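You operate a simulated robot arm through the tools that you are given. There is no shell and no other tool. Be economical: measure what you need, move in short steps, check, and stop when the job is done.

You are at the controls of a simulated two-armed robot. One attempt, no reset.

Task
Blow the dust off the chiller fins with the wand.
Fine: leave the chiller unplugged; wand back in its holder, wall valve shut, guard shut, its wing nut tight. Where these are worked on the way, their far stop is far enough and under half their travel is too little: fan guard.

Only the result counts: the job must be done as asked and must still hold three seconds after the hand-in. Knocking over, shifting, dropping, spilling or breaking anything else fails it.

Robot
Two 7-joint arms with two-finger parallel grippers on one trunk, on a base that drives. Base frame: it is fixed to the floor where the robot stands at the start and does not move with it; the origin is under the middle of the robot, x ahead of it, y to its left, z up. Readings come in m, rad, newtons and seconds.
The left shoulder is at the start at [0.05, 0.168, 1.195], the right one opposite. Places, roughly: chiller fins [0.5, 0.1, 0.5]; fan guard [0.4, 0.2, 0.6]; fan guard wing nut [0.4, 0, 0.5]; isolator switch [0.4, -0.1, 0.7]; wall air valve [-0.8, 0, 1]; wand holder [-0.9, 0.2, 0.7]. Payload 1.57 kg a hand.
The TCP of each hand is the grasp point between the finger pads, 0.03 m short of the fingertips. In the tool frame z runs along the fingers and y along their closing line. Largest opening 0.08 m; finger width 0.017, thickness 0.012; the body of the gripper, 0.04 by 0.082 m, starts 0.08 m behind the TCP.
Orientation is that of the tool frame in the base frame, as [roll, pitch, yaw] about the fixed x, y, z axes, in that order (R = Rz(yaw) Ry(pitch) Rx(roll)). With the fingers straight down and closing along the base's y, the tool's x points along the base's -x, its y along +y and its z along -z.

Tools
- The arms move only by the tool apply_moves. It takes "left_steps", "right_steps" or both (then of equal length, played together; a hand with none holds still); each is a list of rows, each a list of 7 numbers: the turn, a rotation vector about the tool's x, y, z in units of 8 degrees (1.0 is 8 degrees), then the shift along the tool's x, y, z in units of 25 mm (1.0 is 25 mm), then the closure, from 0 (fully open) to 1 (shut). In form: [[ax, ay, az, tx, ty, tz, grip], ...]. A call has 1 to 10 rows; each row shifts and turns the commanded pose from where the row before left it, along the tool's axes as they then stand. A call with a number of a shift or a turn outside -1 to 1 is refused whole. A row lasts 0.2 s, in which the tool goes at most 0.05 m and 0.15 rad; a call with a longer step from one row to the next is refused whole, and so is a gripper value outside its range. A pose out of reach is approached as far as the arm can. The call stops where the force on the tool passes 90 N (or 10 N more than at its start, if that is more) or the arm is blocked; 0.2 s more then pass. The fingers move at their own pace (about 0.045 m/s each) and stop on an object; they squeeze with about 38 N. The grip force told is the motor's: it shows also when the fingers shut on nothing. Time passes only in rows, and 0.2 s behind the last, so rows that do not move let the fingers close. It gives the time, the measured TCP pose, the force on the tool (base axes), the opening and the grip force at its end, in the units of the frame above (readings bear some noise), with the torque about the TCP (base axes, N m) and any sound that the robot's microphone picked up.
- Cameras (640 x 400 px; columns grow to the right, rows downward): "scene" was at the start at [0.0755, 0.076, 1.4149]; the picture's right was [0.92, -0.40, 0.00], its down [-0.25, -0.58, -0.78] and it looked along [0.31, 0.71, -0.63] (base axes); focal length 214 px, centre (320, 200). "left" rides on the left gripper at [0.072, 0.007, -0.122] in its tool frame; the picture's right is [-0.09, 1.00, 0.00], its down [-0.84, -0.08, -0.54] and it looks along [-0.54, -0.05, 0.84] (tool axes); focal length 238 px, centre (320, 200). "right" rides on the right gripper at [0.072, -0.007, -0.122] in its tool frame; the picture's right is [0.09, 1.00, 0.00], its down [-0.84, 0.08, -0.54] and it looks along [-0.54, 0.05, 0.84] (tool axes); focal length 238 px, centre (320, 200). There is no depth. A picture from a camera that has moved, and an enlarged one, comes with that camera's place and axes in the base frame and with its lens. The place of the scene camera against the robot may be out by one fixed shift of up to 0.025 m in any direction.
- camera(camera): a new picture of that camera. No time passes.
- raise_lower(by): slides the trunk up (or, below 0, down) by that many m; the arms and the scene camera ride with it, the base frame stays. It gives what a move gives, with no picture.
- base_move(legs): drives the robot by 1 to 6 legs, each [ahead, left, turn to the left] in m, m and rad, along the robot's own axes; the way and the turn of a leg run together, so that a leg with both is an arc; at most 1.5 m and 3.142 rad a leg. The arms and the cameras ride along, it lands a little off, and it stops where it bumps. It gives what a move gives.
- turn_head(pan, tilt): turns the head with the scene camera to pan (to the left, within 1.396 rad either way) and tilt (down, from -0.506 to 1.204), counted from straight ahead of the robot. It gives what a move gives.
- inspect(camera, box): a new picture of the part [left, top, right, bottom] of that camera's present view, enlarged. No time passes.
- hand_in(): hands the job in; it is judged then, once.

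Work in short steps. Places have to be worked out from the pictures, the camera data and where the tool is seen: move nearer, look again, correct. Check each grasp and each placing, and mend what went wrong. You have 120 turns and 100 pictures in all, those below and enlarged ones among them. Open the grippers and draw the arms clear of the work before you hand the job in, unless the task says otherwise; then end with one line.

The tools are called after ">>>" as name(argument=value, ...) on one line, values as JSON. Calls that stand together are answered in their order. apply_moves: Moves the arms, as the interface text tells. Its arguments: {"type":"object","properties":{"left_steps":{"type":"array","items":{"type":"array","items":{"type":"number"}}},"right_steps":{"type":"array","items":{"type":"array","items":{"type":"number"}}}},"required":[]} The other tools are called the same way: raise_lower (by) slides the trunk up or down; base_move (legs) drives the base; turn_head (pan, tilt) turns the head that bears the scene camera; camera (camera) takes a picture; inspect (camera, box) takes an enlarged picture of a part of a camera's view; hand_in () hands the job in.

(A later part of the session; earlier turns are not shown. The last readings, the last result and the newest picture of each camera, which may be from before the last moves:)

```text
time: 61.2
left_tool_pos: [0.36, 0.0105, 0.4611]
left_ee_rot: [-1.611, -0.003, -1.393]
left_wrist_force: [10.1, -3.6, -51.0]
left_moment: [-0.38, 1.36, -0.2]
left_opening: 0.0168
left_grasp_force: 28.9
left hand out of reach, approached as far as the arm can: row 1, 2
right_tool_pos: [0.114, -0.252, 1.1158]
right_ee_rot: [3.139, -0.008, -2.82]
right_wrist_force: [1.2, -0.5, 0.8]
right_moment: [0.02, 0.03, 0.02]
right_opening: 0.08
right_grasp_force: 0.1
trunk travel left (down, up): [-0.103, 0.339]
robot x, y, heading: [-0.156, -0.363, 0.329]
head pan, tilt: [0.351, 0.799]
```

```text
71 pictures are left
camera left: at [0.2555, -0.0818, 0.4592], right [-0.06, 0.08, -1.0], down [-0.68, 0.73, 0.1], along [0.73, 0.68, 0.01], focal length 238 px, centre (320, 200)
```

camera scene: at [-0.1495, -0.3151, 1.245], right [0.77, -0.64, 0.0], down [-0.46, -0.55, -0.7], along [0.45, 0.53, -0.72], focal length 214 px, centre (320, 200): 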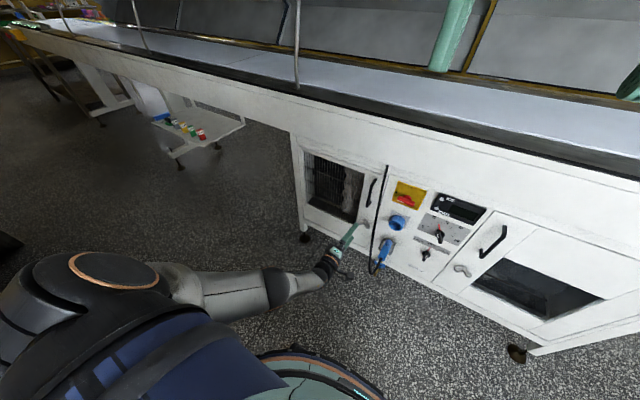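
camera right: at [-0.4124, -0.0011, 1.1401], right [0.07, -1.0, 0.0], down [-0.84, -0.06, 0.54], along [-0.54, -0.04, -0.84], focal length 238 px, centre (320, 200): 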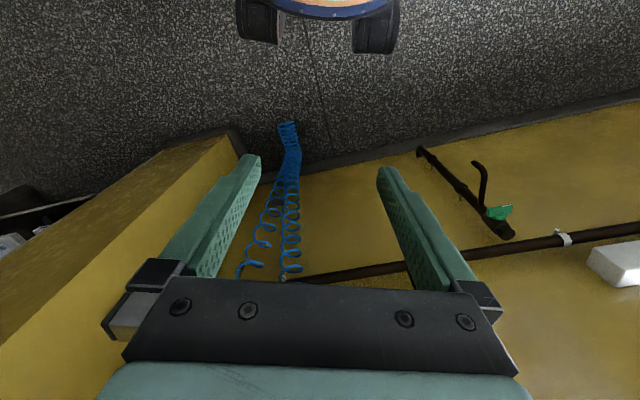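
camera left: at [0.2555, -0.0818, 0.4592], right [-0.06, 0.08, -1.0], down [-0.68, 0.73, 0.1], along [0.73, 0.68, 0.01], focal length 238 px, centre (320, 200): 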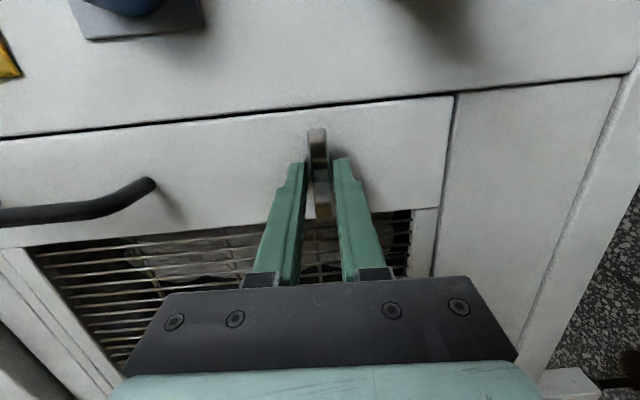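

The nut is gripped but the arm is at its limit and pulls upward. I release, back out, lower the trunk 0.09 m and re-approach.

>>> apply_moves(left_steps=[[0, 0, 0, 0, 0, 0, 0.3], [0, 0, 0, 0, 0, 0, 0.3], [0, 0, 0, 0, 0, -1, 0.3], [0, 0, 0, 0, 0, -1, 0.3], [0, 0, 0, 0, -1, -0.2, 0.3]])

>>> raise_lower(by=-0.09)

>>> apply_moves(left_steps=[[0, 0, 0, 0, -0.9, 0, 0.3], [0, 0, 0, 0, -0.9, 0, 0.3], [0, 0, 0, 0, -0.6, 0, 0.3]])

```text
time: 62.4
left_tool_pos: [0.313, 0.0004, 0.5028]
left_ee_rot: [-1.564, -0.001, -1.391]
left_wrist_force: [0.1, -0.4, 0.0]
left_moment: [-0.01, 0.04, 0.0]
left_opening: 0.0561
left_grasp_force: 0.1
right_tool_pos: [0.1103, -0.2545, 1.1184]
right_ee_rot: [3.14, 0.0, -2.819]
right_wrist_force: [-0.6, -0.5, -0.4]
right_moment: [0.02, -0.01, -0.02]
right_opening: 0.0798
right_grasp_force: 0.1
trunk travel left (down, up): [-0.103, 0.339]
robot x, y, heading: [-0.1563, -0.3551, 0.324]
head pan, tilt: [0.351, 0.799]
```

```text
time: 63.6
left_tool_pos: [0.313, -0.0005, 0.4125]
left_ee_rot: [-1.564, -0.005, -1.391]
left_wrist_force: [-0.4, -0.1, -0.2]
left_moment: [-0.02, 0.0, 0.0]
left_opening: 0.0562
left_grasp_force: 0.0
right_tool_pos: [0.1101, -0.2549, 1.0279]
right_ee_rot: [3.139, -0.002, -2.818]
right_wrist_force: [0.2, -0.6, 0.8]
right_moment: [0.0, 0.01, 0.01]
right_opening: 0.0799
right_grasp_force: 0.0
trunk travel left (down, up): [-0.013, 0.429]
robot x, y, heading: [-0.1543, -0.3595, 0.325]
head pan, tilt: [0.351, 0.799]
```

```text
time: 64.4
left_tool_pos: [0.3152, -0.0002, 0.4732]
left_ee_rot: [-1.566, -0.004, -1.392]
left_wrist_force: [-0.6, -0.1, -0.2]
left_moment: [-0.04, -0.03, -0.02]
left_opening: 0.056
left_grasp_force: 0.1
right_tool_pos: [0.1092, -0.2553, 1.0292]
right_ee_rot: [3.14, -0.003, -2.82]
right_wrist_force: [-0.2, 0.6, 0.7]
right_moment: [0.0, 0.01, -0.01]
right_opening: 0.08
right_grasp_force: 0.0
trunk travel left (down, up): [-0.013, 0.429]
robot x, y, heading: [-0.1552, -0.3576, 0.324]
head pan, tilt: [0.351, 0.799]
```

Now reachable. Lower 14 mm to the nut's height, advance 52 mm and close.

>>> apply_moves(left_steps=[[0, 0, 0, 0, 0.55, 0, 0.3], [0, 0, 0, 0, 0, 1, 0.3], [0, 0, 0, 0, 0, 1, 0.3], [0, 0, 0, 0, 0, 0.1, 0.6], [0, 0, 0, 0, 0, 0, 1], [0, 0, 0, 0, 0, 0, 1], [0, 0, 0, 0, 0, 0, 1]])

>>> inspect(camera="left", box=[200, 80, 460, 300])

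```text
time: 66.0
left_tool_pos: [0.3666, 0.0099, 0.4594]
left_ee_rot: [-1.564, -0.003, -1.391]
left_wrist_force: [1.8, 2.2, 1.0]
left_moment: [0.01, -0.05, -0.26]
left_opening: 0.0175
left_grasp_force: 27.3
right_tool_pos: [0.1091, -0.2554, 1.0277]
right_ee_rot: [3.141, 0.0, -2.817]
right_wrist_force: [0.0, -0.5, -0.4]
right_moment: [-0.05, 0.01, -0.01]
right_opening: 0.08
right_grasp_force: 0.1
trunk travel left (down, up): [-0.013, 0.429]
robot x, y, heading: [-0.1576, -0.3573, 0.323]
head pan, tilt: [0.351, 0.799]
```

```text
1.82 times, centred on (330, 190) of left
camera zoom: at [0.2597, -0.0834, 0.4517], right [-0.01, 0.09, -1.0], down [-0.68, 0.73, 0.07], along [0.73, 0.68, 0.05], focal length 433 px, centre (302, 218)
```

zoom: 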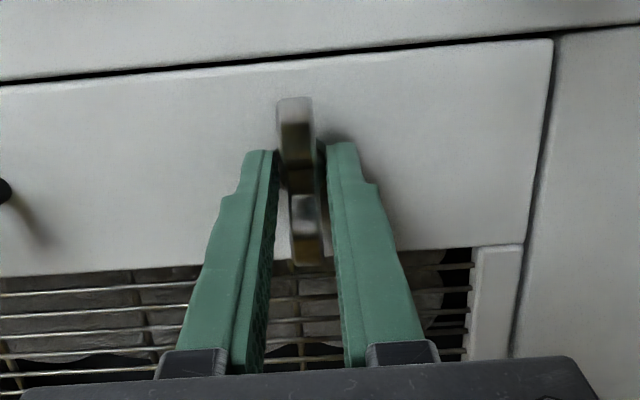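

Clean grip, low forces. Now I loosen counter-clockwise (negative about the tool axis), watching the torque.

>>> apply_moves(left_steps=[[0, 0, -1, 0, 0, 0, 1], [0, 0, -1, 0, 0, 0, 1], [0, 0, -1, 0, 0, 0, 1], [0, 0, -1, 0, 0, 0, 1], [0, 0, -1, 0, 0, 0, 1], [0, 0, -1, 0, 0, 0, 1]])

>>> inspect(camera="left", box=[200, 80, 460, 300])

```text
time: 67.4
left_tool_pos: [0.3645, 0.0109, 0.4613]
left_ee_rot: [-1.549, -0.843, -1.402]
left_wrist_force: [-9.6, 3.1, 15.4]
left_moment: [0.32, -0.42, 1.03]
left_opening: 0.0185
left_grasp_force: 33.0
right_tool_pos: [0.1093, -0.255, 1.0285]
right_ee_rot: [3.138, -0.002, -2.818]
right_wrist_force: [0.7, -0.4, 1.3]
right_moment: [0.02, 0.01, 0.0]
right_opening: 0.0798
right_grasp_force: 0.0
trunk travel left (down, up): [-0.013, 0.429]
robot x, y, heading: [-0.1538, -0.3622, 0.323]
head pan, tilt: [0.351, 0.799]
```

```text
1.82 times, centred on (330, 190) of left
camera zoom: at [0.2549, -0.0642, 0.5088], right [0.13, -0.67, -0.73], down [-0.64, 0.51, -0.58], along [0.76, 0.54, -0.36], focal length 433 px, centre (302, 218)
```

zoom: 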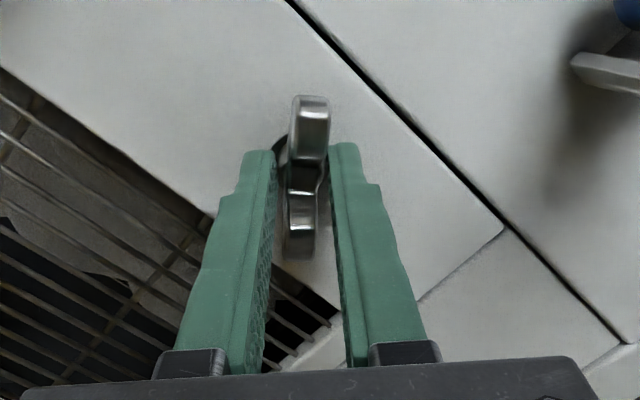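

The nut turned 48° with the hand. I carry on turning.

>>> apply_moves(left_steps=[[0, 0, -1, 0, 0, 0, 1], [0, 0, -1, 0, 0, 0, 1], [0, 0, -1, 0, 0, 0, 1], [0, 0, -1, 0, 0, 0, 1], [0, 0, -1, 0, 0, 0, 1], [0, 0, -1, 0, 0, 0, 1]])

>>> inspect(camera="left", box=[200, 80, 460, 300])

```text
time: 68.8
left_tool_pos: [0.3638, 0.0121, 0.4598]
left_ee_rot: [1.516, -1.46, 1.813]
left_wrist_force: [-10.2, 15.2, 3.8]
left_moment: [0.05, 0.31, 1.05]
left_opening: 0.0199
left_grasp_force: 33.8
right_tool_pos: [0.1096, -0.2557, 1.0274]
right_ee_rot: [3.141, -0.001, -2.817]
right_wrist_force: [0.6, 0.6, 0.3]
right_moment: [-0.02, -0.03, 0.0]
right_opening: 0.0798
right_grasp_force: 0.1
trunk travel left (down, up): [-0.013, 0.429]
robot x, y, heading: [-0.1561, -0.3597, 0.325]
head pan, tilt: [0.351, 0.799]
```

```text
1.82 times, centred on (330, 190) of left
camera zoom: at [0.2446, -0.0099, 0.5302], right [0.18, -0.98, 0.02], down [-0.52, -0.11, -0.84], along [0.83, 0.15, -0.54], focal length 433 px, centre (302, 218)
```

zoom: 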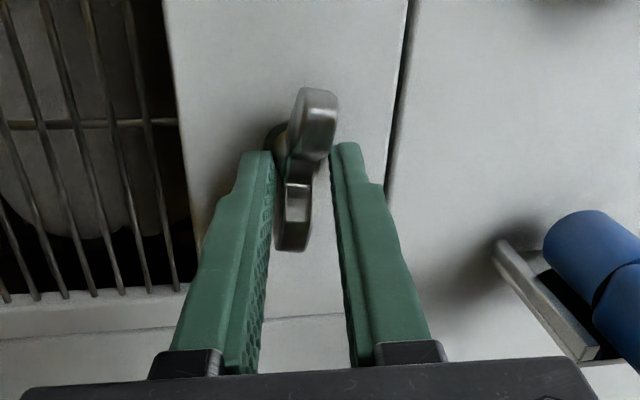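

It turned ~95° but my axis is tilted 8° from the nut's. I release, square the hand to the face, regrip and keep turning to test for more travel.

>>> apply_moves(left_steps=[[0, 0, 0, 0, 0, 0, 0.5], [0, 0, 0, 0, 0, 0, 0.5], [0.9, 0, 0, 0, 0, 0, 0.5], [0, 0, 0, 0, -0.1, 0.2, 1], [0, 0, 0, 0, 0, 0, 1], [0, 0, 0, 0, 0, 0, 1], [0, 0, 0, 0, 0, 0, 1]])

>>> apply_moves(left_steps=[[0, 0, -1, 0, 0, 0, 1], [0, 0, -1, 0, 0, 0, 1], [0, 0, -1, 0, 0, 0, 1], [0, 0, -1, 0, 0, 0, 1], [0, 0, -1, 0, 0, 0, 1]])

>>> inspect(camera="left", box=[200, 80, 460, 300])

```text
time: 70.4
left_tool_pos: [0.3691, 0.0109, 0.4593]
left_ee_rot: [1.635, -1.463, 1.807]
left_wrist_force: [-3.5, -10.5, 1.6]
left_moment: [0.06, -0.19, -0.23]
left_opening: 0.0182
left_grasp_force: 32.3
right_tool_pos: [0.1085, -0.2545, 1.0282]
right_ee_rot: [3.139, -0.001, -2.819]
right_wrist_force: [-0.1, -0.1, -0.2]
right_moment: [0.0, -0.02, -0.01]
right_opening: 0.08
right_grasp_force: 0.1
trunk travel left (down, up): [-0.013, 0.429]
robot x, y, heading: [-0.1535, -0.3557, 0.322]
head pan, tilt: [0.351, 0.799]
```

```text
time: 71.6
left_tool_pos: [0.3682, 0.0105, 0.4562]
left_ee_rot: [1.587, -0.778, 1.858]
left_wrist_force: [0.2, -21.6, -7.6]
left_moment: [2.92, 0.4, 1.49]
left_opening: 0.031
left_grasp_force: 40.2
right_tool_pos: [0.1106, -0.2561, 1.0275]
right_ee_rot: [3.139, -0.001, -2.82]
right_wrist_force: [-0.2, -0.1, 0.2]
right_moment: [-0.02, -0.02, -0.03]
right_opening: 0.0799
right_grasp_force: 0.0
trunk travel left (down, up): [-0.013, 0.429]
robot x, y, heading: [-0.1545, -0.3546, 0.317]
head pan, tilt: [0.351, 0.799]
```

```text
1.82 times, centred on (330, 190) of left
camera zoom: at [0.2398, 0.0191, 0.512], right [0.23, -0.73, 0.64], down [-0.36, -0.68, -0.64], along [0.9, -0.09, -0.42], focal length 433 px, centre (302, 218)
```

zoom: 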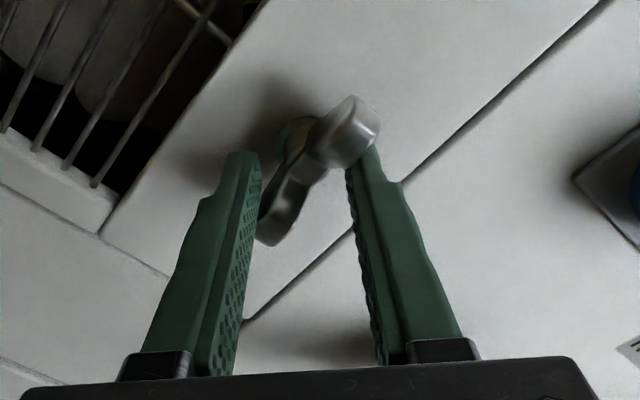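

Wings now vertical and torque rises sharply: the nut is at its loose stop (90°). I release, back away and roll so the fingers close horizontally for the handle.

>>> apply_moves(left_steps=[[0, 0, 0, 0, 0, 0, 0.2], [0, 0, 0, 0, 0, 0, 0.2], [0, 0, 0, 0, 0, 0, 0.2], [0, 0, 0, 0, 0, -1, 0.2], [0, 0, 0, 0, 0, -1, 0.2], [0, 0, 1, 0, 0, -1, 0.4], [0, 0, 1, 0, 0, 0, 0.4], [0, 0, 1, 0, 0, 0, 0.4], [0, 0, 1, 0, 0, 0, 0.4], [0, 0, 1, 0, 0, 0, 0.4]])

>>> camera(camera="left")

```text
time: 73.8
left_tool_pos: [0.2969, -0.0086, 0.4593]
left_ee_rot: [1.635, -1.466, 1.811]
left_wrist_force: [1.1, 0.2, 0.7]
left_moment: [-0.02, 0.0, -0.02]
left_opening: 0.0482
left_grasp_force: 0.0
right_tool_pos: [0.1104, -0.2551, 1.0274]
right_ee_rot: [3.14, -0.002, -2.819]
right_wrist_force: [0.8, 0.5, 0.6]
right_moment: [0.0, -0.03, -0.01]
right_opening: 0.0798
right_grasp_force: 0.1
trunk travel left (down, up): [-0.013, 0.429]
robot x, y, heading: [-0.1538, -0.3596, 0.324]
head pan, tilt: [0.351, 0.799]
```

```text
66 pictures are left
camera left: at [0.1823, -0.0459, 0.5314], right [0.3, -0.95, 0.01], down [-0.52, -0.17, -0.84], along [0.8, 0.24, -0.55], focal length 238 px, centre (320, 200)
```

left: 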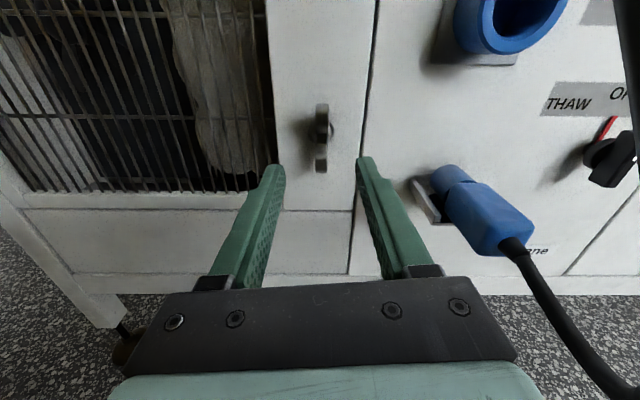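

Nut confirmed vertical. I move up toward the handle (z≈0.62) and look.

>>> apply_moves(left_steps=[[0, 0, 0, 0.5, 0, -1, 0.4], [0, 0, 0, 1, 0, 0, 0.4], [0, 0, 0, 1, 0, 0, 0.4], [0, 0, 0, 1, 0, 0, 0.4], [0, 0, 0, 1, 0, 0, 0.4], [0, 0, 0, 1, 0, 0, 0.4], [0, 0, 0, 1, 0, 0, 0.4]])

>>> camera(camera="left")

>>> camera(camera="scene")

```text
time: 75.4
left_tool_pos: [0.2698, 0.0013, 0.6215]
left_ee_rot: [1.637, -1.463, 1.81]
left_wrist_force: [0.2, -0.1, 0.0]
left_moment: [0.01, 0.0, 0.0]
left_opening: 0.048
left_grasp_force: 0.1
right_tool_pos: [0.1102, -0.255, 1.0278]
right_ee_rot: [3.14, -0.003, -2.819]
right_wrist_force: [0.4, 0.9, 0.1]
right_moment: [0.0, -0.05, -0.01]
right_opening: 0.0801
right_grasp_force: 0.1
trunk travel left (down, up): [-0.013, 0.429]
robot x, y, heading: [-0.1543, -0.3624, 0.326]
head pan, tilt: [0.351, 0.799]
```

```text
65 pictures are left
camera left: at [0.1542, -0.0354, 0.6932], right [0.3, -0.95, 0.01], down [-0.52, -0.18, -0.84], along [0.8, 0.24, -0.55], focal length 238 px, centre (320, 200)
```

left: 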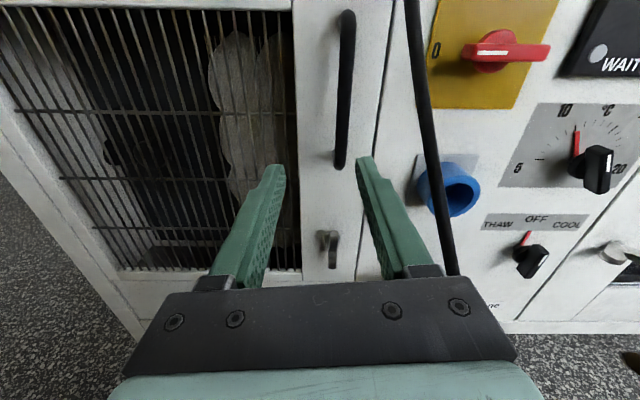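

```text
64 pictures are left
camera scene: at [-0.0533, -0.2977, 1.0549], right [0.62, -0.78, 0.0], down [-0.56, -0.45, -0.7], along [0.54, 0.44, -0.72], focal length 214 px, centre (320, 200)
```

scene: 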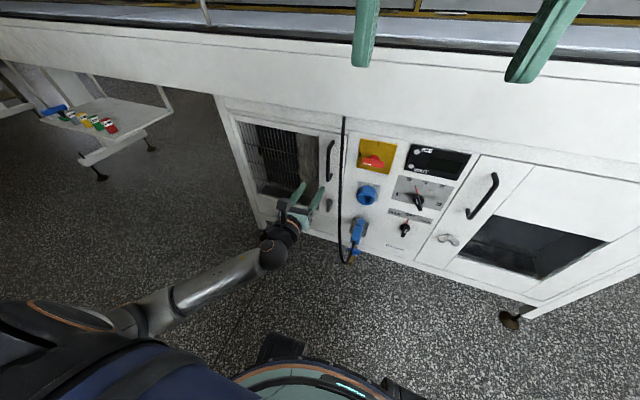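

Handle spans z≈0.60–0.71 at v≈−0.105. I shift right, go up to z≈0.66, and advance to take the bar, keeping clear of the cable.

>>> apply_moves(left_steps=[[-0.6, 0, 0, 0.8, 0.4, 0, 0.5], [0, 0, 0, 0.7, 0.4, 0, 0.5], [0, 0, 0, 0, 0, 1, 0.5]])

>>> camera(camera="left")

```text
time: 76.2
left_tool_pos: [0.2956, -0.0083, 0.6623]
left_ee_rot: [1.556, -1.463, 1.804]
left_wrist_force: [0.7, -0.2, -0.9]
left_moment: [0.0, 0.01, -0.02]
left_opening: 0.0403
left_grasp_force: 0.0
right_tool_pos: [0.1098, -0.2557, 1.0276]
right_ee_rot: [3.14, -0.002, -2.818]
right_wrist_force: [0.5, -0.2, 0.3]
right_moment: [0.0, -0.04, -0.02]
right_opening: 0.0802
right_grasp_force: 0.1
trunk travel left (down, up): [-0.013, 0.429]
robot x, y, heading: [-0.1513, -0.3548, 0.322]
head pan, tilt: [0.351, 0.799]
```

```text
63 pictures are left
camera left: at [0.1781, -0.0354, 0.7335], right [0.22, -0.98, 0.02], down [-0.52, -0.13, -0.84], along [0.82, 0.18, -0.54], focal length 238 px, centre (320, 200)
```

left: 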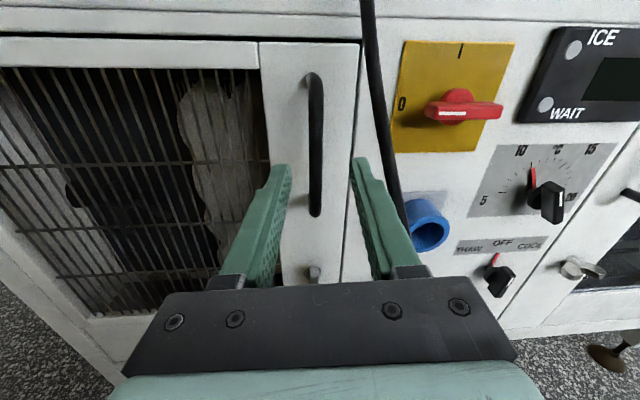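

Bar is centred between the fingers; advance 62 mm and close on it.

>>> apply_moves(left_steps=[[0, 0, 0, 0, 0, 1, 0.5], [0, 0, 0, 0, 0, 1, 0.5], [0, 0, 0, 0, 0, 0.5, 0.5], [0, 0, 0, 0, 0, 0, 1], [0, 0, 0, 0, 0, 0, 1], [0, 0, 0, 0, 0, 0, 1]])

>>> camera(camera="left")

```text
time: 77.6
left_tool_pos: [0.3584, 0.0085, 0.6604]
left_ee_rot: [1.563, -1.464, 1.808]
left_wrist_force: [-3.7, 16.8, -2.2]
left_moment: [0.28, 0.39, 0.17]
left_opening: 0.0135
left_grasp_force: 25.8
right_tool_pos: [0.1103, -0.2542, 1.0269]
right_ee_rot: [3.14, 0.0, -2.819]
right_wrist_force: [0.8, 0.4, 0.5]
right_moment: [0.0, 0.02, -0.02]
right_opening: 0.0801
right_grasp_force: 0.0
trunk travel left (down, up): [-0.013, 0.429]
robot x, y, heading: [-0.1566, -0.3572, 0.325]
head pan, tilt: [0.351, 0.799]
```

```text
62 pictures are left
camera left: at [0.2408, -0.0193, 0.7317], right [0.23, -0.97, 0.01], down [-0.52, -0.13, -0.84], along [0.82, 0.19, -0.54], focal length 238 px, centre (320, 200)
```

left: 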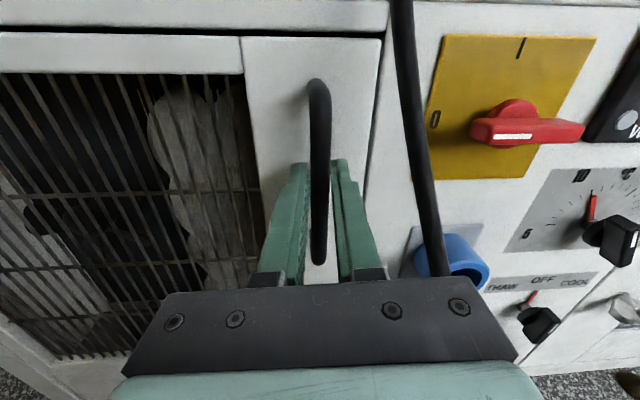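

Handle gripped. I pull the guard open along its arc, turning the hand with it.

>>> apply_moves(left_steps=[[-0.25, 0, 0, 0, 0, -0.6, 1], [-0.5, 0, 0, 0, -0.05, -1, 1], [-0.5, 0, 0, 0, -0.05, -1, 1], [-0.5, 0, 0, 0, -0.05, -1, 1], [-0.5, 0, 0, 0, -0.05, -1, 1]])

>>> camera(camera="scene")

```text
time: 78.8
left_tool_pos: [0.2462, 0.0041, 0.6586]
left_ee_rot: [1.209, -1.465, 1.86]
left_wrist_force: [1.5, 30.5, 5.9]
left_moment: [0.6, 0.43, 0.31]
left_opening: 0.0131
left_grasp_force: 30.4
right_tool_pos: [0.1094, -0.2537, 1.028]
right_ee_rot: [3.139, -0.001, -2.819]
right_wrist_force: [0.5, 0.9, 0.8]
right_moment: [0.01, 0.02, -0.03]
right_opening: 0.0801
right_grasp_force: 0.0
trunk travel left (down, up): [-0.013, 0.429]
robot x, y, heading: [-0.1526, -0.3609, 0.325]
head pan, tilt: [0.351, 0.799]
```

```text
61 pictures are left
camera scene: at [-0.0534, -0.2966, 1.055], right [0.62, -0.78, 0.0], down [-0.56, -0.45, -0.7], along [0.54, 0.43, -0.72], focal length 214 px, centre (320, 200)
```

scene: 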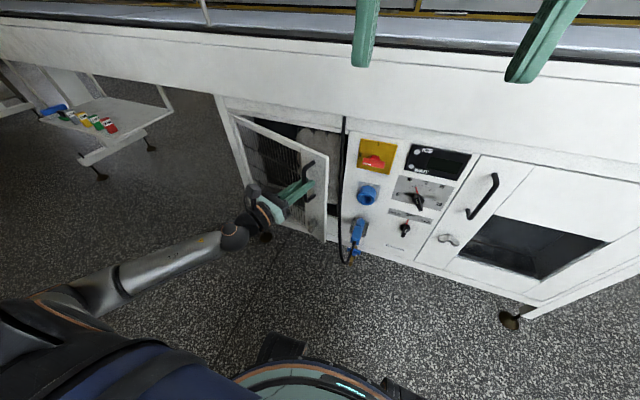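

The guard is opening; it pushes my hand left, so I add more left shift and continue.

>>> apply_moves(left_steps=[[-0.4, 0, 0, 0, -0.4, -0.8, 1], [-0.4, 0, 0, 0, -0.15, -1, 1], [-0.4, 0, 0, 0, -0.2, -1, 1], [-0.4, 0, 0, 0, -0.2, -1, 1], [-0.4, 0, 0, 0, -0.25, -1, 1]])

>>> camera(camera="scene")

```text
time: 80.0
left_tool_pos: [0.1292, 0.0396, 0.6572]
left_ee_rot: [0.842, -1.465, 1.892]
left_wrist_force: [-20.0, -42.4, 21.5]
left_moment: [0.27, -0.51, -0.42]
left_opening: 0.0132
left_grasp_force: 29.5
right_tool_pos: [0.1079, -0.2587, 1.0289]
right_ee_rot: [3.137, 0.003, -2.821]
right_wrist_force: [-0.4, 0.3, 0.2]
right_moment: [0.02, -0.01, 0.0]
right_opening: 0.0798
right_grasp_force: 0.0
trunk travel left (down, up): [-0.013, 0.429]
robot x, y, heading: [-0.1515, -0.3605, 0.324]
head pan, tilt: [0.351, 0.799]
```

```text
60 pictures are left
camera scene: at [-0.0552, -0.3012, 1.0556], right [0.62, -0.78, 0.0], down [-0.56, -0.45, -0.7], along [0.55, 0.44, -0.71], focal length 214 px, centre (320, 200)
```

scene: 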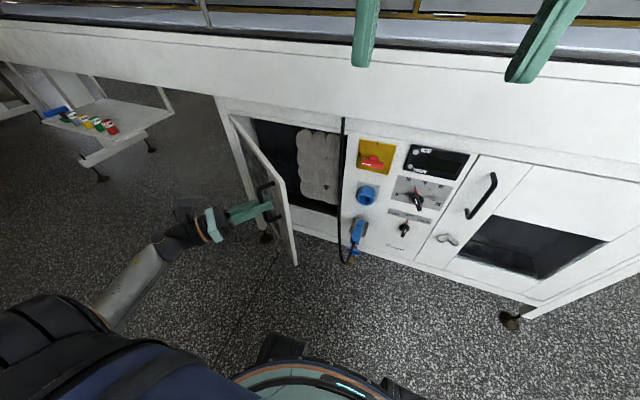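

About 40° open. I re-fit the arc (hinge at v≈0.247, radius 0.355) and keep pulling with less left bias.

>>> apply_moves(left_steps=[[-0.4, 0, 0, 0, 0.15, -1, 1], [-0.4, 0, 0, 0, -0.1, -1, 1], [-0.4, 0, 0, 0, -0.1, -1, 1], [-0.4, 0, 0, 0, -0.12, -1, 1], [-0.4, 0, 0, 0, -0.14, -1, 1], [-0.4, 0, 0, 0, -0.15, -1, 1]])

>>> camera(camera="scene")

```text
time: 81.4
left_tool_pos: [0.0103, 0.1305, 0.6417]
left_ee_rot: [0.539, -1.464, 1.895]
left_wrist_force: [1.4, 1.3, 22.7]
left_moment: [0.36, -0.41, 0.03]
left_opening: 0.0125
left_grasp_force: 30.0
right_tool_pos: [0.1101, -0.2575, 1.0272]
right_ee_rot: [3.138, -0.001, -2.82]
right_wrist_force: [0.7, -0.3, -0.4]
right_moment: [0.0, 0.03, -0.01]
right_opening: 0.08
right_grasp_force: 0.0
trunk travel left (down, up): [-0.013, 0.429]
robot x, y, heading: [-0.1531, -0.3572, 0.326]
head pan, tilt: [0.351, 0.799]
```

```text
59 pictures are left
camera scene: at [-0.0536, -0.299, 1.0552], right [0.62, -0.78, 0.0], down [-0.56, -0.45, -0.7], along [0.54, 0.44, -0.72], focal length 214 px, centre (320, 200)
```

scene: 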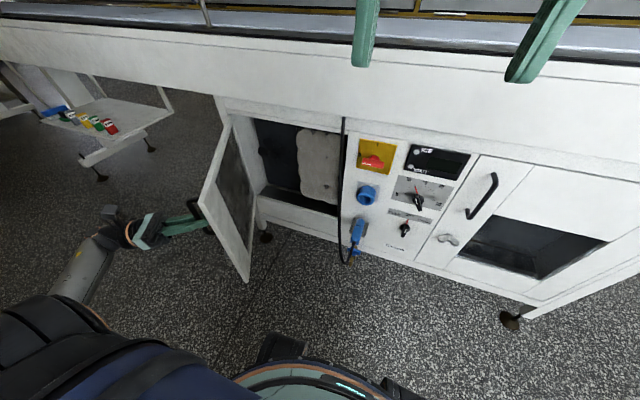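

About 62° open. I continue, correcting the hand's sag, toward the stop.

>>> apply_moves(left_steps=[[-0.5, 0, 0, 0.4, -0.18, -1, 1], [-0.5, 0, 0, 0.1, -0.18, -1, 1], [-0.5, 0, 0, 0, -0.18, -1, 1], [-0.5, 0, 0, 0, -0.18, -1, 1], [-0.5, 0, 0, 0, -0.18, -1, 1]])

>>> camera(camera="scene")

```text
time: 82.6
left_tool_pos: [-0.031, 0.1882, 0.6546]
left_ee_rot: [0.409, -1.474, 1.71]
left_wrist_force: [56.2, 34.6, -24.7]
left_moment: [0.52, -0.06, 0.71]
left_opening: 0.0187
left_grasp_force: 33.1
left hand out of reach, approached as far as the arm can: row 4, 5
right_tool_pos: [0.1135, -0.2531, 1.0249]
right_ee_rot: [-3.141, -0.008, -2.822]
right_wrist_force: [1.4, -0.5, 0.9]
right_moment: [0.02, 0.02, -0.01]
right_opening: 0.0801
right_grasp_force: 0.1
trunk travel left (down, up): [-0.013, 0.429]
robot x, y, heading: [-0.1582, -0.3599, 0.319]
head pan, tilt: [0.351, 0.799]
```

```text
58 pictures are left
camera scene: at [-0.0493, -0.2947, 1.0535], right [0.62, -0.78, 0.0], down [-0.56, -0.45, -0.69], along [0.54, 0.43, -0.72], focal length 214 px, centre (320, 200)
```

scene: 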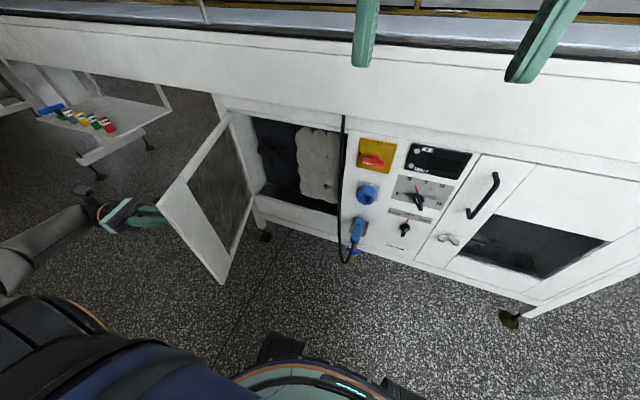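

About 73° open with the hand at its limit; the tangent now runs sideways, so I drive the base left 0.12 m to carry the guard on.

>>> base_move(legs=[[0, 0.12, 0]])

>>> camera(camera="scene")

```text
time: 84.3
left_tool_pos: [-0.0698, 0.2956, 0.6587]
left_ee_rot: [0.327, -1.47, 1.782]
left_wrist_force: [58.0, 12.9, -8.3]
left_moment: [0.01, -0.44, 0.52]
left_opening: 0.0122
left_grasp_force: 29.9
right_tool_pos: [0.0764, -0.1431, 1.0266]
right_ee_rot: [3.139, -0.004, -2.82]
right_wrist_force: [0.3, 0.2, -0.7]
right_moment: [0.01, 0.0, 0.01]
right_opening: 0.08
right_grasp_force: 0.0
trunk travel left (down, up): [-0.013, 0.429]
robot x, y, heading: [-0.1891, -0.2447, 0.325]
head pan, tilt: [0.351, 0.799]
```

```text
57 pictures are left
camera scene: at [-0.0877, -0.1857, 1.0546], right [0.62, -0.78, 0.0], down [-0.56, -0.45, -0.69], along [0.54, 0.43, -0.72], focal length 214 px, centre (320, 200)
```

scene: 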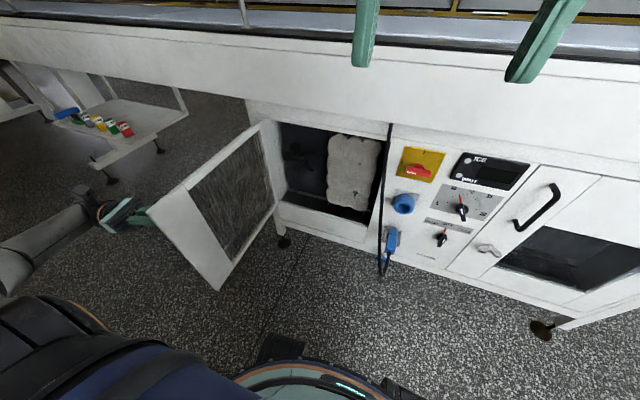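

About 91° open. One more short sideways drive to reach for the stop.

>>> base_move(legs=[[0.025, 0.07, 0]])

>>> camera(camera="scene")

```text
time: 85.6
left_tool_pos: [-0.0745, 0.368, 0.6592]
left_ee_rot: [0.261, -1.467, 1.834]
left_wrist_force: [-45.5, -1.6, -5.1]
left_moment: [0.16, -0.53, -0.3]
left_opening: 0.0121
left_grasp_force: 30.2
right_tool_pos: [0.0737, -0.0698, 1.0285]
right_ee_rot: [3.14, 0.0, -2.82]
right_wrist_force: [0.1, -0.6, 0.4]
right_moment: [0.0, -0.02, 0.02]
right_opening: 0.0801
right_grasp_force: 0.0
trunk travel left (down, up): [-0.013, 0.429]
robot x, y, heading: [-0.1896, -0.1702, 0.321]
head pan, tilt: [0.351, 0.799]
```

```text
56 pictures are left
camera scene: at [-0.091, -0.1128, 1.0552], right [0.63, -0.78, 0.0], down [-0.56, -0.45, -0.7], along [0.55, 0.44, -0.72], focal length 214 px, centre (320, 200)
```

scene: 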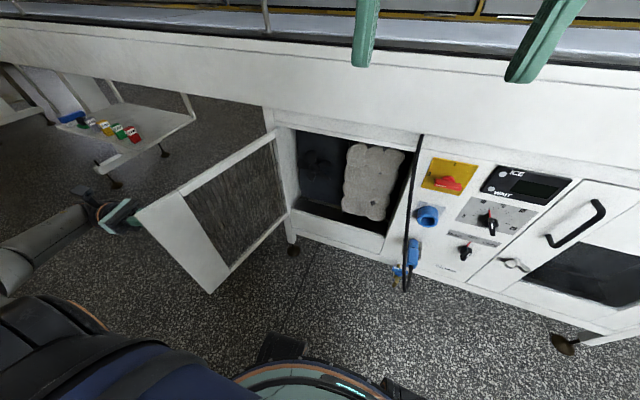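

Guard well past 100°. I release the handle and draw the hand off to the left, then up.

>>> apply_moves(left_steps=[[0, 0, 0, 0, 0, 0, 0.2], [0, 0, 0, 0, 0, 0, 0.2], [0, 0, 0, 0, 0, 0, 0.2], [0, 0, 0, 0, 0, -1, 0.2], [0, 0, 0, 0, 0, -1, 0.2], [0, 0, 0, 0, 0, -1, 0.2], [0, 0, 0, 0, 0, -1, 0.2]])

>>> camera(camera="scene")

```text
time: 87.2
left_tool_pos: [-0.0749, 0.3686, 0.6612]
left_ee_rot: [0.288, -1.468, 1.81]
left_wrist_force: [0.0, 1.0, 0.8]
left_moment: [-0.03, 0.05, -0.01]
left_opening: 0.0637
left_grasp_force: 0.1
left hand out of reach, approached as far as the arm can: row 4, 5, 6, 7
right_tool_pos: [0.074, -0.0693, 1.0275]
right_ee_rot: [3.14, -0.002, -2.817]
right_wrist_force: [0.0, -0.3, -0.2]
right_moment: [0.03, -0.05, 0.04]
right_opening: 0.08
right_grasp_force: 0.1
trunk travel left (down, up): [-0.013, 0.429]
robot x, y, heading: [-0.1877, -0.1698, 0.325]
head pan, tilt: [0.351, 0.799]
```

```text
55 pictures are left
camera scene: at [-0.089, -0.1131, 1.055], right [0.63, -0.78, 0.0], down [-0.56, -0.45, -0.7], along [0.54, 0.44, -0.72], focal length 214 px, centre (320, 200)
```

scene: 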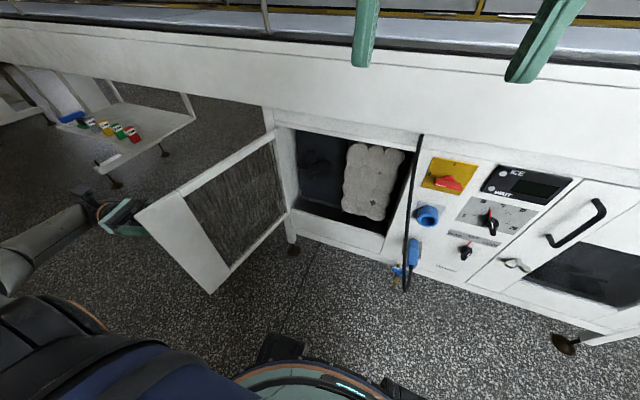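

The arm can't retract further itself; I use the base: left 0.08 m to slide the open fingers off the bar, then back.

>>> base_move(legs=[[0, 0.08, 0], [-0.2, 0.0, 0]])

>>> camera(camera="scene")

```text
time: 89.8
left_tool_pos: [-0.2865, 0.3782, 0.6598]
left_ee_rot: [0.287, -1.467, 1.804]
left_wrist_force: [-0.2, 1.1, -0.5]
left_moment: [0.0, 0.01, 0.01]
left_opening: 0.0642
left_grasp_force: 0.1
right_tool_pos: [-0.1392, -0.0607, 1.028]
right_ee_rot: [3.141, -0.002, -2.825]
right_wrist_force: [-0.1, 0.0, -0.4]
right_moment: [0.0, 0.0, -0.02]
right_opening: 0.0803
right_grasp_force: 0.0
trunk travel left (down, up): [-0.013, 0.429]
robot x, y, heading: [-0.4079, -0.1645, 0.321]
head pan, tilt: [0.351, 0.799]
```

```text
54 pictures are left
camera scene: at [-0.3028, -0.1031, 1.055], right [0.62, -0.78, 0.0], down [-0.56, -0.45, -0.7], along [0.55, 0.43, -0.72], focal length 214 px, centre (320, 200)
```

scene: 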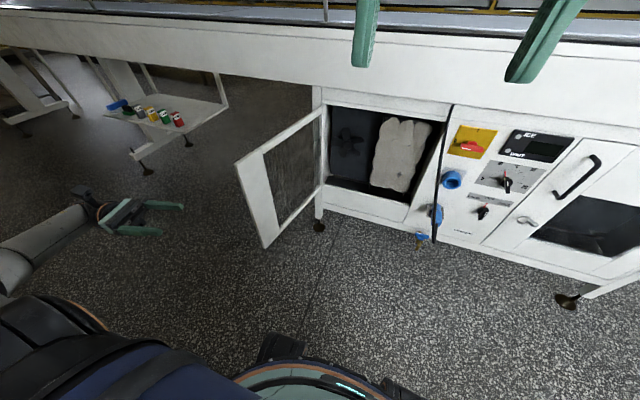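

Guard is open and the clogged fins are exposed. Now I fold the left hand back to a forward-pointing pose ahead of the robot before turning to the wall.

>>> apply_moves(left_steps=[[1, 0, 0, 0.5, 0.17, 0.79, 0.2], [1, 0, 0, 0.5, 0.27, 0.76, 0.2], [1, 0, 0, 0.5, 0.38, 0.71, 0.2], [1, 0, 0, 0.5, 0.47, 0.65, 0.2], [1, 0, 0, 0.5, 0.57, 0.57, 0.2], [1, 0, 0, 0.5, 0.64, 0.49, 0.2], [1, 0, 0, 0.5, 0.7, 0.39, 0.2], [1, 0, 0, 0.5, 0.75, 0.29, 0.2], [1, 0, 0, 0.5, 0.8, 0.17, 0.2]])

>>> camera(camera="scene")

```text
time: 91.8
left_tool_pos: [-0.2482, 0.3061, 0.742]
left_ee_rot: [1.524, -1.469, 1.823]
left_wrist_force: [0.9, 0.1, 0.3]
left_moment: [-0.02, 0.01, -0.05]
left_opening: 0.064
left_grasp_force: 0.1
left hand out of reach, approached as far as the arm can: row 7, 8, 9
right_tool_pos: [-0.1397, -0.0614, 1.028]
right_ee_rot: [3.14, -0.001, -2.824]
right_wrist_force: [-0.4, 0.4, -0.6]
right_moment: [0.05, -0.03, -0.05]
right_opening: 0.0798
right_grasp_force: 0.0
trunk travel left (down, up): [-0.013, 0.429]
robot x, y, heading: [-0.4043, -0.1641, 0.322]
head pan, tilt: [0.351, 0.799]
```

```text
53 pictures are left
camera scene: at [-0.3028, -0.1031, 1.055], right [0.62, -0.78, 0.0], down [-0.56, -0.45, -0.7], along [0.55, 0.43, -0.72], focal length 214 px, centre (320, 200)
```

scene: 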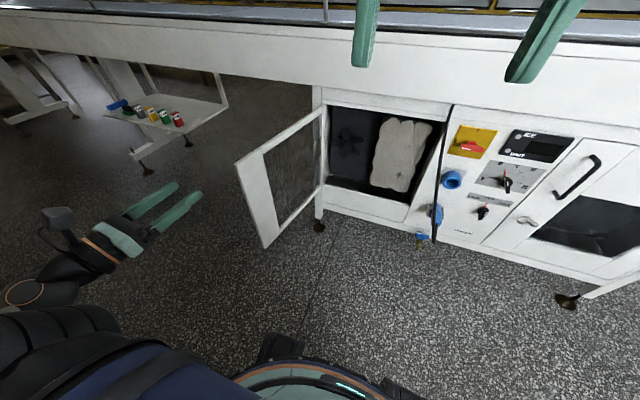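

Hand points forward now. I drive to a clear spot and turn right, around to face the wall.

>>> base_move(legs=[[0.09, -0.226, 0], [0, 0, -1.73], [0, 0, -1.73]])

>>> turn_head(pan=-0.5, tilt=0.25)

>>> camera(camera="scene")

```text
time: 102.6
left_tool_pos: [-0.5307, -0.7572, 0.7412]
left_ee_rot: [1.53, -1.468, -1.605]
left_wrist_force: [-1.0, 0.3, 0.0]
left_moment: [0.02, 0.01, -0.02]
left_opening: 0.0639
left_grasp_force: 0.1
right_tool_pos: [-0.5322, -0.3744, 1.0282]
right_ee_rot: [3.14, -0.001, 0.036]
right_wrist_force: [0.0, 0.3, -0.2]
right_moment: [-0.02, 0.01, -0.03]
right_opening: 0.0799
right_grasp_force: 0.2
trunk travel left (down, up): [-0.013, 0.429]
robot x, y, heading: [-0.2483, -0.3522, -3.099]
head pan, tilt: [0.351, 0.799]
```

```text
time: 103.8
left_tool_pos: [-0.5309, -0.7564, 0.7425]
left_ee_rot: [1.53, -1.468, -1.606]
left_wrist_force: [-0.4, 0.7, 0.1]
left_moment: [-0.02, 0.03, 0.01]
left_opening: 0.0639
left_grasp_force: 0.1
right_tool_pos: [-0.5334, -0.3754, 1.0278]
right_ee_rot: [3.141, 0.0, 0.037]
right_wrist_force: [-0.2, 1.1, -0.6]
right_moment: [0.01, -0.04, -0.04]
right_opening: 0.0799
right_grasp_force: 0.2
trunk travel left (down, up): [-0.013, 0.429]
robot x, y, heading: [-0.2479, -0.35, -3.1]
head pan, tilt: [-0.499, 0.25]
```

```text
52 pictures are left
camera scene: at [-0.3713, -0.3126, 1.104], right [0.44, 0.9, 0.0], down [0.22, -0.11, -0.97], along [-0.87, 0.43, -0.25], focal length 214 px, centre (320, 200)
```

scene: 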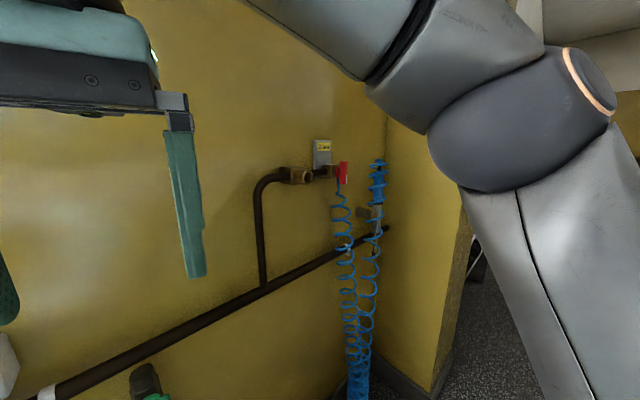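

Valve triangulates to (−0.839, −0.016, 1.036). I enlarge for the wand.

>>> inspect(camera="scene", box=[290, 130, 430, 270])

```text
2.86 times, centred on (360, 200) of scene
camera zoom: at [-0.3713, -0.3126, 1.104], right [0.44, 0.9, 0.0], down [0.22, -0.11, -0.97], along [-0.87, 0.43, -0.25], focal length 613 px, centre (206, 200)
```

zoom: 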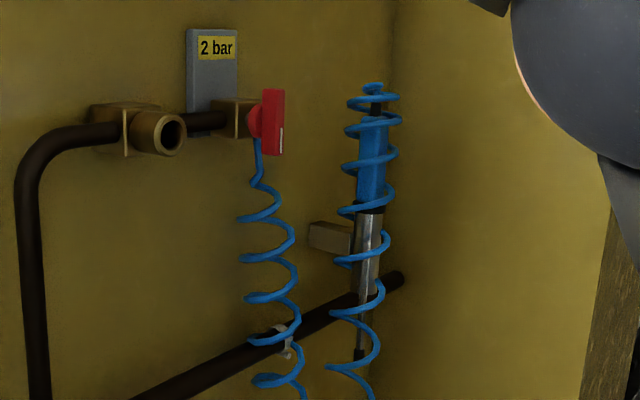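

Wand axis is near (−0.90, 0.16), blue grip z≈0.92–1.015 above its tube holder. I'll use the right hand here: raise the trunk 0.22 m and drive to about (−0.3, −0.1), well clear of the open guard.

>>> raise_lower(by=0.22)

>>> base_move(legs=[[0.02, -0.252, -0.04]])

>>> apply_moves(right_steps=[[0, -1, 0, -0.4, 0, 0.1, 0], [0, -1, 0, -0.4, 0, 0.3, 0], [0, -1, 0, -0.3, 0, 0.4, 0], [0, -1, 0, -0.2, 0, 0.5, 0], [0, -1, 0, -0.1, 0, 0.5, 0], [0, -1, 0, 0, 0, 0.5, 0], [0, -1, 0, 0.1, 0, 0.5, 0], [0, -1, 0, 0.2, 0, 0.4, 0], [0, -1, 0, 0.3, 0, 0.4, 0], [0, -1, 0, 0.3, 0, 0.3, 0]])

```text
time: 106.1
left_tool_pos: [-0.5303, -0.7567, 0.9623]
left_ee_rot: [1.529, -1.467, -1.608]
left_wrist_force: [0.2, 0.1, 0.2]
left_moment: [-0.01, -0.02, -0.05]
left_opening: 0.0641
left_grasp_force: 0.0
right_tool_pos: [-0.5326, -0.3747, 1.2472]
right_ee_rot: [3.139, -0.001, 0.038]
right_wrist_force: [-0.1, 0.3, 0.5]
right_moment: [0.02, 0.0, -0.01]
right_opening: 0.0801
right_grasp_force: 0.0
trunk travel left (down, up): [-0.233, 0.209]
robot x, y, heading: [-0.2463, -0.3496, -3.1]
head pan, tilt: [-0.499, 0.25]
```

```text
time: 108.9
left_tool_pos: [-0.5736, -0.4979, 0.9632]
left_ee_rot: [1.53, -1.469, -1.653]
left_wrist_force: [0.0, 0.2, -0.4]
left_moment: [0.02, -0.01, 0.02]
left_opening: 0.064
left_grasp_force: 0.1
right_tool_pos: [-0.5574, -0.1153, 1.2474]
right_ee_rot: [3.139, -0.003, -0.011]
right_wrist_force: [0.6, 0.2, -0.3]
right_moment: [0.01, -0.02, 0.0]
right_opening: 0.0799
right_grasp_force: 0.0
trunk travel left (down, up): [-0.233, 0.209]
robot x, y, heading: [-0.2715, -0.1069, 3.135]
head pan, tilt: [-0.499, 0.25]
```

```text
time: 111.1
left_tool_pos: [-0.5723, -0.4971, 0.9621]
left_ee_rot: [1.528, -1.468, -1.654]
left_wrist_force: [-0.4, 0.3, 0.2]
left_moment: [0.0, 0.02, -0.01]
left_opening: 0.0639
left_grasp_force: 0.1
right_tool_pos: [-0.6366, -0.1147, 1.164]
right_ee_rot: [3.119, 1.401, -0.029]
right_wrist_force: [0.7, -0.4, 0.4]
right_moment: [0.04, 0.03, -0.01]
right_opening: 0.0796
right_grasp_force: 0.0
trunk travel left (down, up): [-0.233, 0.209]
robot x, y, heading: [-0.2712, -0.1034, 3.135]
head pan, tilt: [-0.499, 0.25]
```

Right hand is nearly forward. I level it and roll +80° first (toward camera-up).

>>> apply_moves(right_steps=[[0, -1, 0, 0, -0.5, 0, 0.3], [0, -0.2, 1, 0, 0, 0, 0.3], [0, 0, 1, 0, 0, 0, 0.3], [0, 0, 1, 0, 0, 0, 0.3], [0, 0, 1, 0, 0, 0, 0.3], [0, 0, 1, 0, 0, 0, 0.3], [0, 0, 1, 0, 0, 0, 0.3], [0, 0, 1, 0, 0, 0, 0.3], [0, 0, 1, 0, 0, 0, 0.3], [0, 0, 1, 0, 0, 0, 0.3]])

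>>> apply_moves(right_steps=[[0, 0, 1, 0, 0, 0, 0.3], [0, 0, 1, 0, 0, 0, 0.3], [0, 0, 1, 0, 0, 0, 0.3], [0, 0, 1, 0, 0, 0, 0.3], [0, 0, 1, 0, 0, 0, 0.3], [0, 0, 1, 0, 0, 0, 0.3], [0, 0, 1, 0, 0, 0, 0.3], [0, 0, 1, 0, 0, 0, 0.3], [0, 0, 1, 0, 0, 0, 0.3], [0, 0, 1, 0, 0, 0, 0.3]])

>>> camera(camera="right")

```text
time: 113.3
left_tool_pos: [-0.5732, -0.498, 0.9613]
left_ee_rot: [1.53, -1.468, -1.655]
left_wrist_force: [-0.3, -0.3, 0.8]
left_moment: [0.03, 0.0, -0.02]
left_opening: 0.0642
left_grasp_force: 0.2
right_tool_pos: [-0.6715, -0.0976, 1.188]
right_ee_rot: [1.581, 0.311, -1.575]
right_wrist_force: [-0.4, 0.1, 0.2]
right_moment: [0.02, 0.02, -0.02]
right_opening: 0.0562
right_grasp_force: 0.1
right hand out of reach, approached as far as the arm can: row 9, 10
trunk travel left (down, up): [-0.233, 0.209]
robot x, y, heading: [-0.275, -0.1052, 3.133]
head pan, tilt: [-0.499, 0.25]
```

```text
time: 115.5
left_tool_pos: [-0.5734, -0.4985, 0.9622]
left_ee_rot: [1.528, -1.468, -1.654]
left_wrist_force: [0.1, 0.2, 0.3]
left_moment: [-0.04, 0.02, -0.04]
left_opening: 0.0641
left_grasp_force: 0.1
right_tool_pos: [-0.7251, -0.0907, 1.2047]
right_ee_rot: [1.588, -1.087, -1.599]
right_wrist_force: [0.0, -0.8, 0.2]
right_moment: [0.04, 0.01, 0.01]
right_opening: 0.0558
right_grasp_force: 0.1
right hand out of reach, approached as far as the arm can: row 1, 2, 3, 4, 5
trunk travel left (down, up): [-0.233, 0.209]
robot x, y, heading: [-0.2726, -0.1077, 3.132]
head pan, tilt: [-0.499, 0.25]
```

```text
50 pictures are left
camera right: at [-0.6043, -0.1304, 1.2667], right [0.01, 0.84, 0.54], down [0.55, 0.45, -0.7], along [-0.83, 0.31, -0.46], focal length 238 px, centre (320, 200)
```

right: 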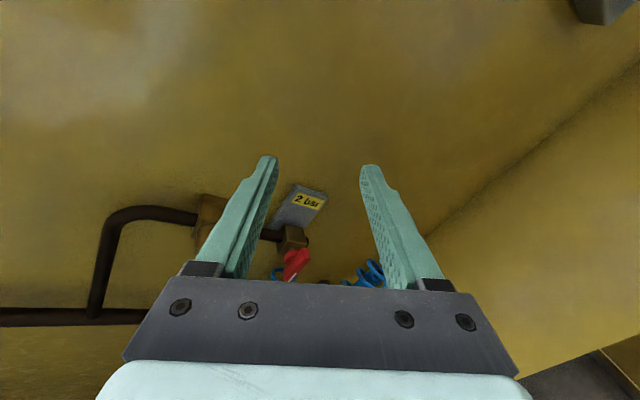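

Nearly rolled. I finish the roll, back off slightly, and come down in line with the valve.

>>> apply_moves(right_steps=[[0, 0, 1, 0, 0, -1, 0.3], [0, 0, 1, 0, 0, -0.5, 0.3], [0, 0, 1, 0, 0, 0, 0.3], [0, 0, 0.45, 0, 0, 0, 0.3], [0, 0, 0, -1, 0.5, 0, 0.3], [0, 0, 0, -1, 0.5, 0, 0.3], [0, 0, 0, -1, 0.5, 0, 0.3], [0, 0, 0, -1, 0.5, 0, 0.3], [0, 0, 0, -1, 0.5, 0, 0.3], [0, 0, 0, -1, 0.5, 0, 0.3]])

>>> camera(camera="right")

```text
time: 117.3
left_tool_pos: [-0.573, -0.4976, 0.962]
left_ee_rot: [1.525, -1.47, -1.652]
left_wrist_force: [-0.4, 1.2, 0.8]
left_moment: [-0.03, 0.02, -0.03]
left_opening: 0.0641
left_grasp_force: 0.1
right_tool_pos: [-0.7064, 0.0533, 1.2038]
right_ee_rot: [-0.049, -1.381, 0.043]
right_wrist_force: [0.0, 0.4, 0.4]
right_moment: [-0.02, -0.01, 0.0]
right_opening: 0.0562
right_grasp_force: 0.0
right hand out of reach, approached as far as the arm can: row 1, 2, 3, 4, 5, 6, 7, 8, 9
trunk travel left (down, up): [-0.233, 0.209]
robot x, y, heading: [-0.2704, -0.1002, 3.131]
head pan, tilt: [-0.499, 0.25]
stopped in row 9 (right hand): the arm was blocked; the commanded pose is now the measured one
```

```text
49 pictures are left
camera right: at [-0.5728, 0.0478, 1.2512], right [0.02, 1.0, 0.08], down [0.37, 0.07, -0.92], along [-0.93, 0.05, -0.37], focal length 238 px, centre (320, 200)
```

right: 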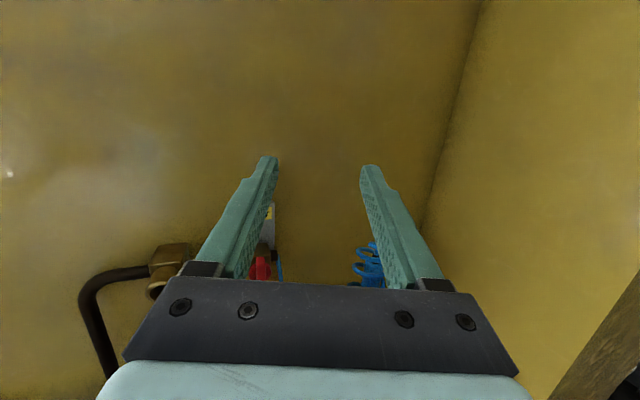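

It slid sideways but would not go down; I check the arm posture.

>>> turn_head(pan=-0.6, tilt=0.3)

>>> camera(camera="scene")

```text
time: 118.0
left_tool_pos: [-0.5728, -0.4974, 0.9624]
left_ee_rot: [1.527, -1.469, -1.653]
left_wrist_force: [1.5, -0.6, -0.3]
left_moment: [-0.01, -0.01, -0.04]
left_opening: 0.0643
left_grasp_force: 0.1
right_tool_pos: [-0.7049, 0.0538, 1.2027]
right_ee_rot: [-0.051, -1.381, 0.048]
right_wrist_force: [-0.8, 0.1, -0.5]
right_moment: [0.01, -0.02, -0.01]
right_opening: 0.056
right_grasp_force: 0.1
trunk travel left (down, up): [-0.233, 0.209]
robot x, y, heading: [-0.2743, -0.104, 3.134]
head pan, tilt: [-0.6, 0.3]
```

```text
48 pictures are left
camera scene: at [-0.3879, -0.053, 1.3193], right [0.57, 0.82, 0.0], down [0.24, -0.17, -0.96], along [-0.78, 0.55, -0.3], focal length 214 px, centre (320, 200)
```

scene: 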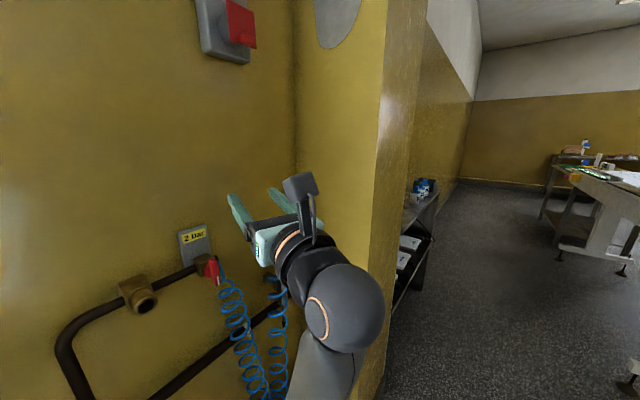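

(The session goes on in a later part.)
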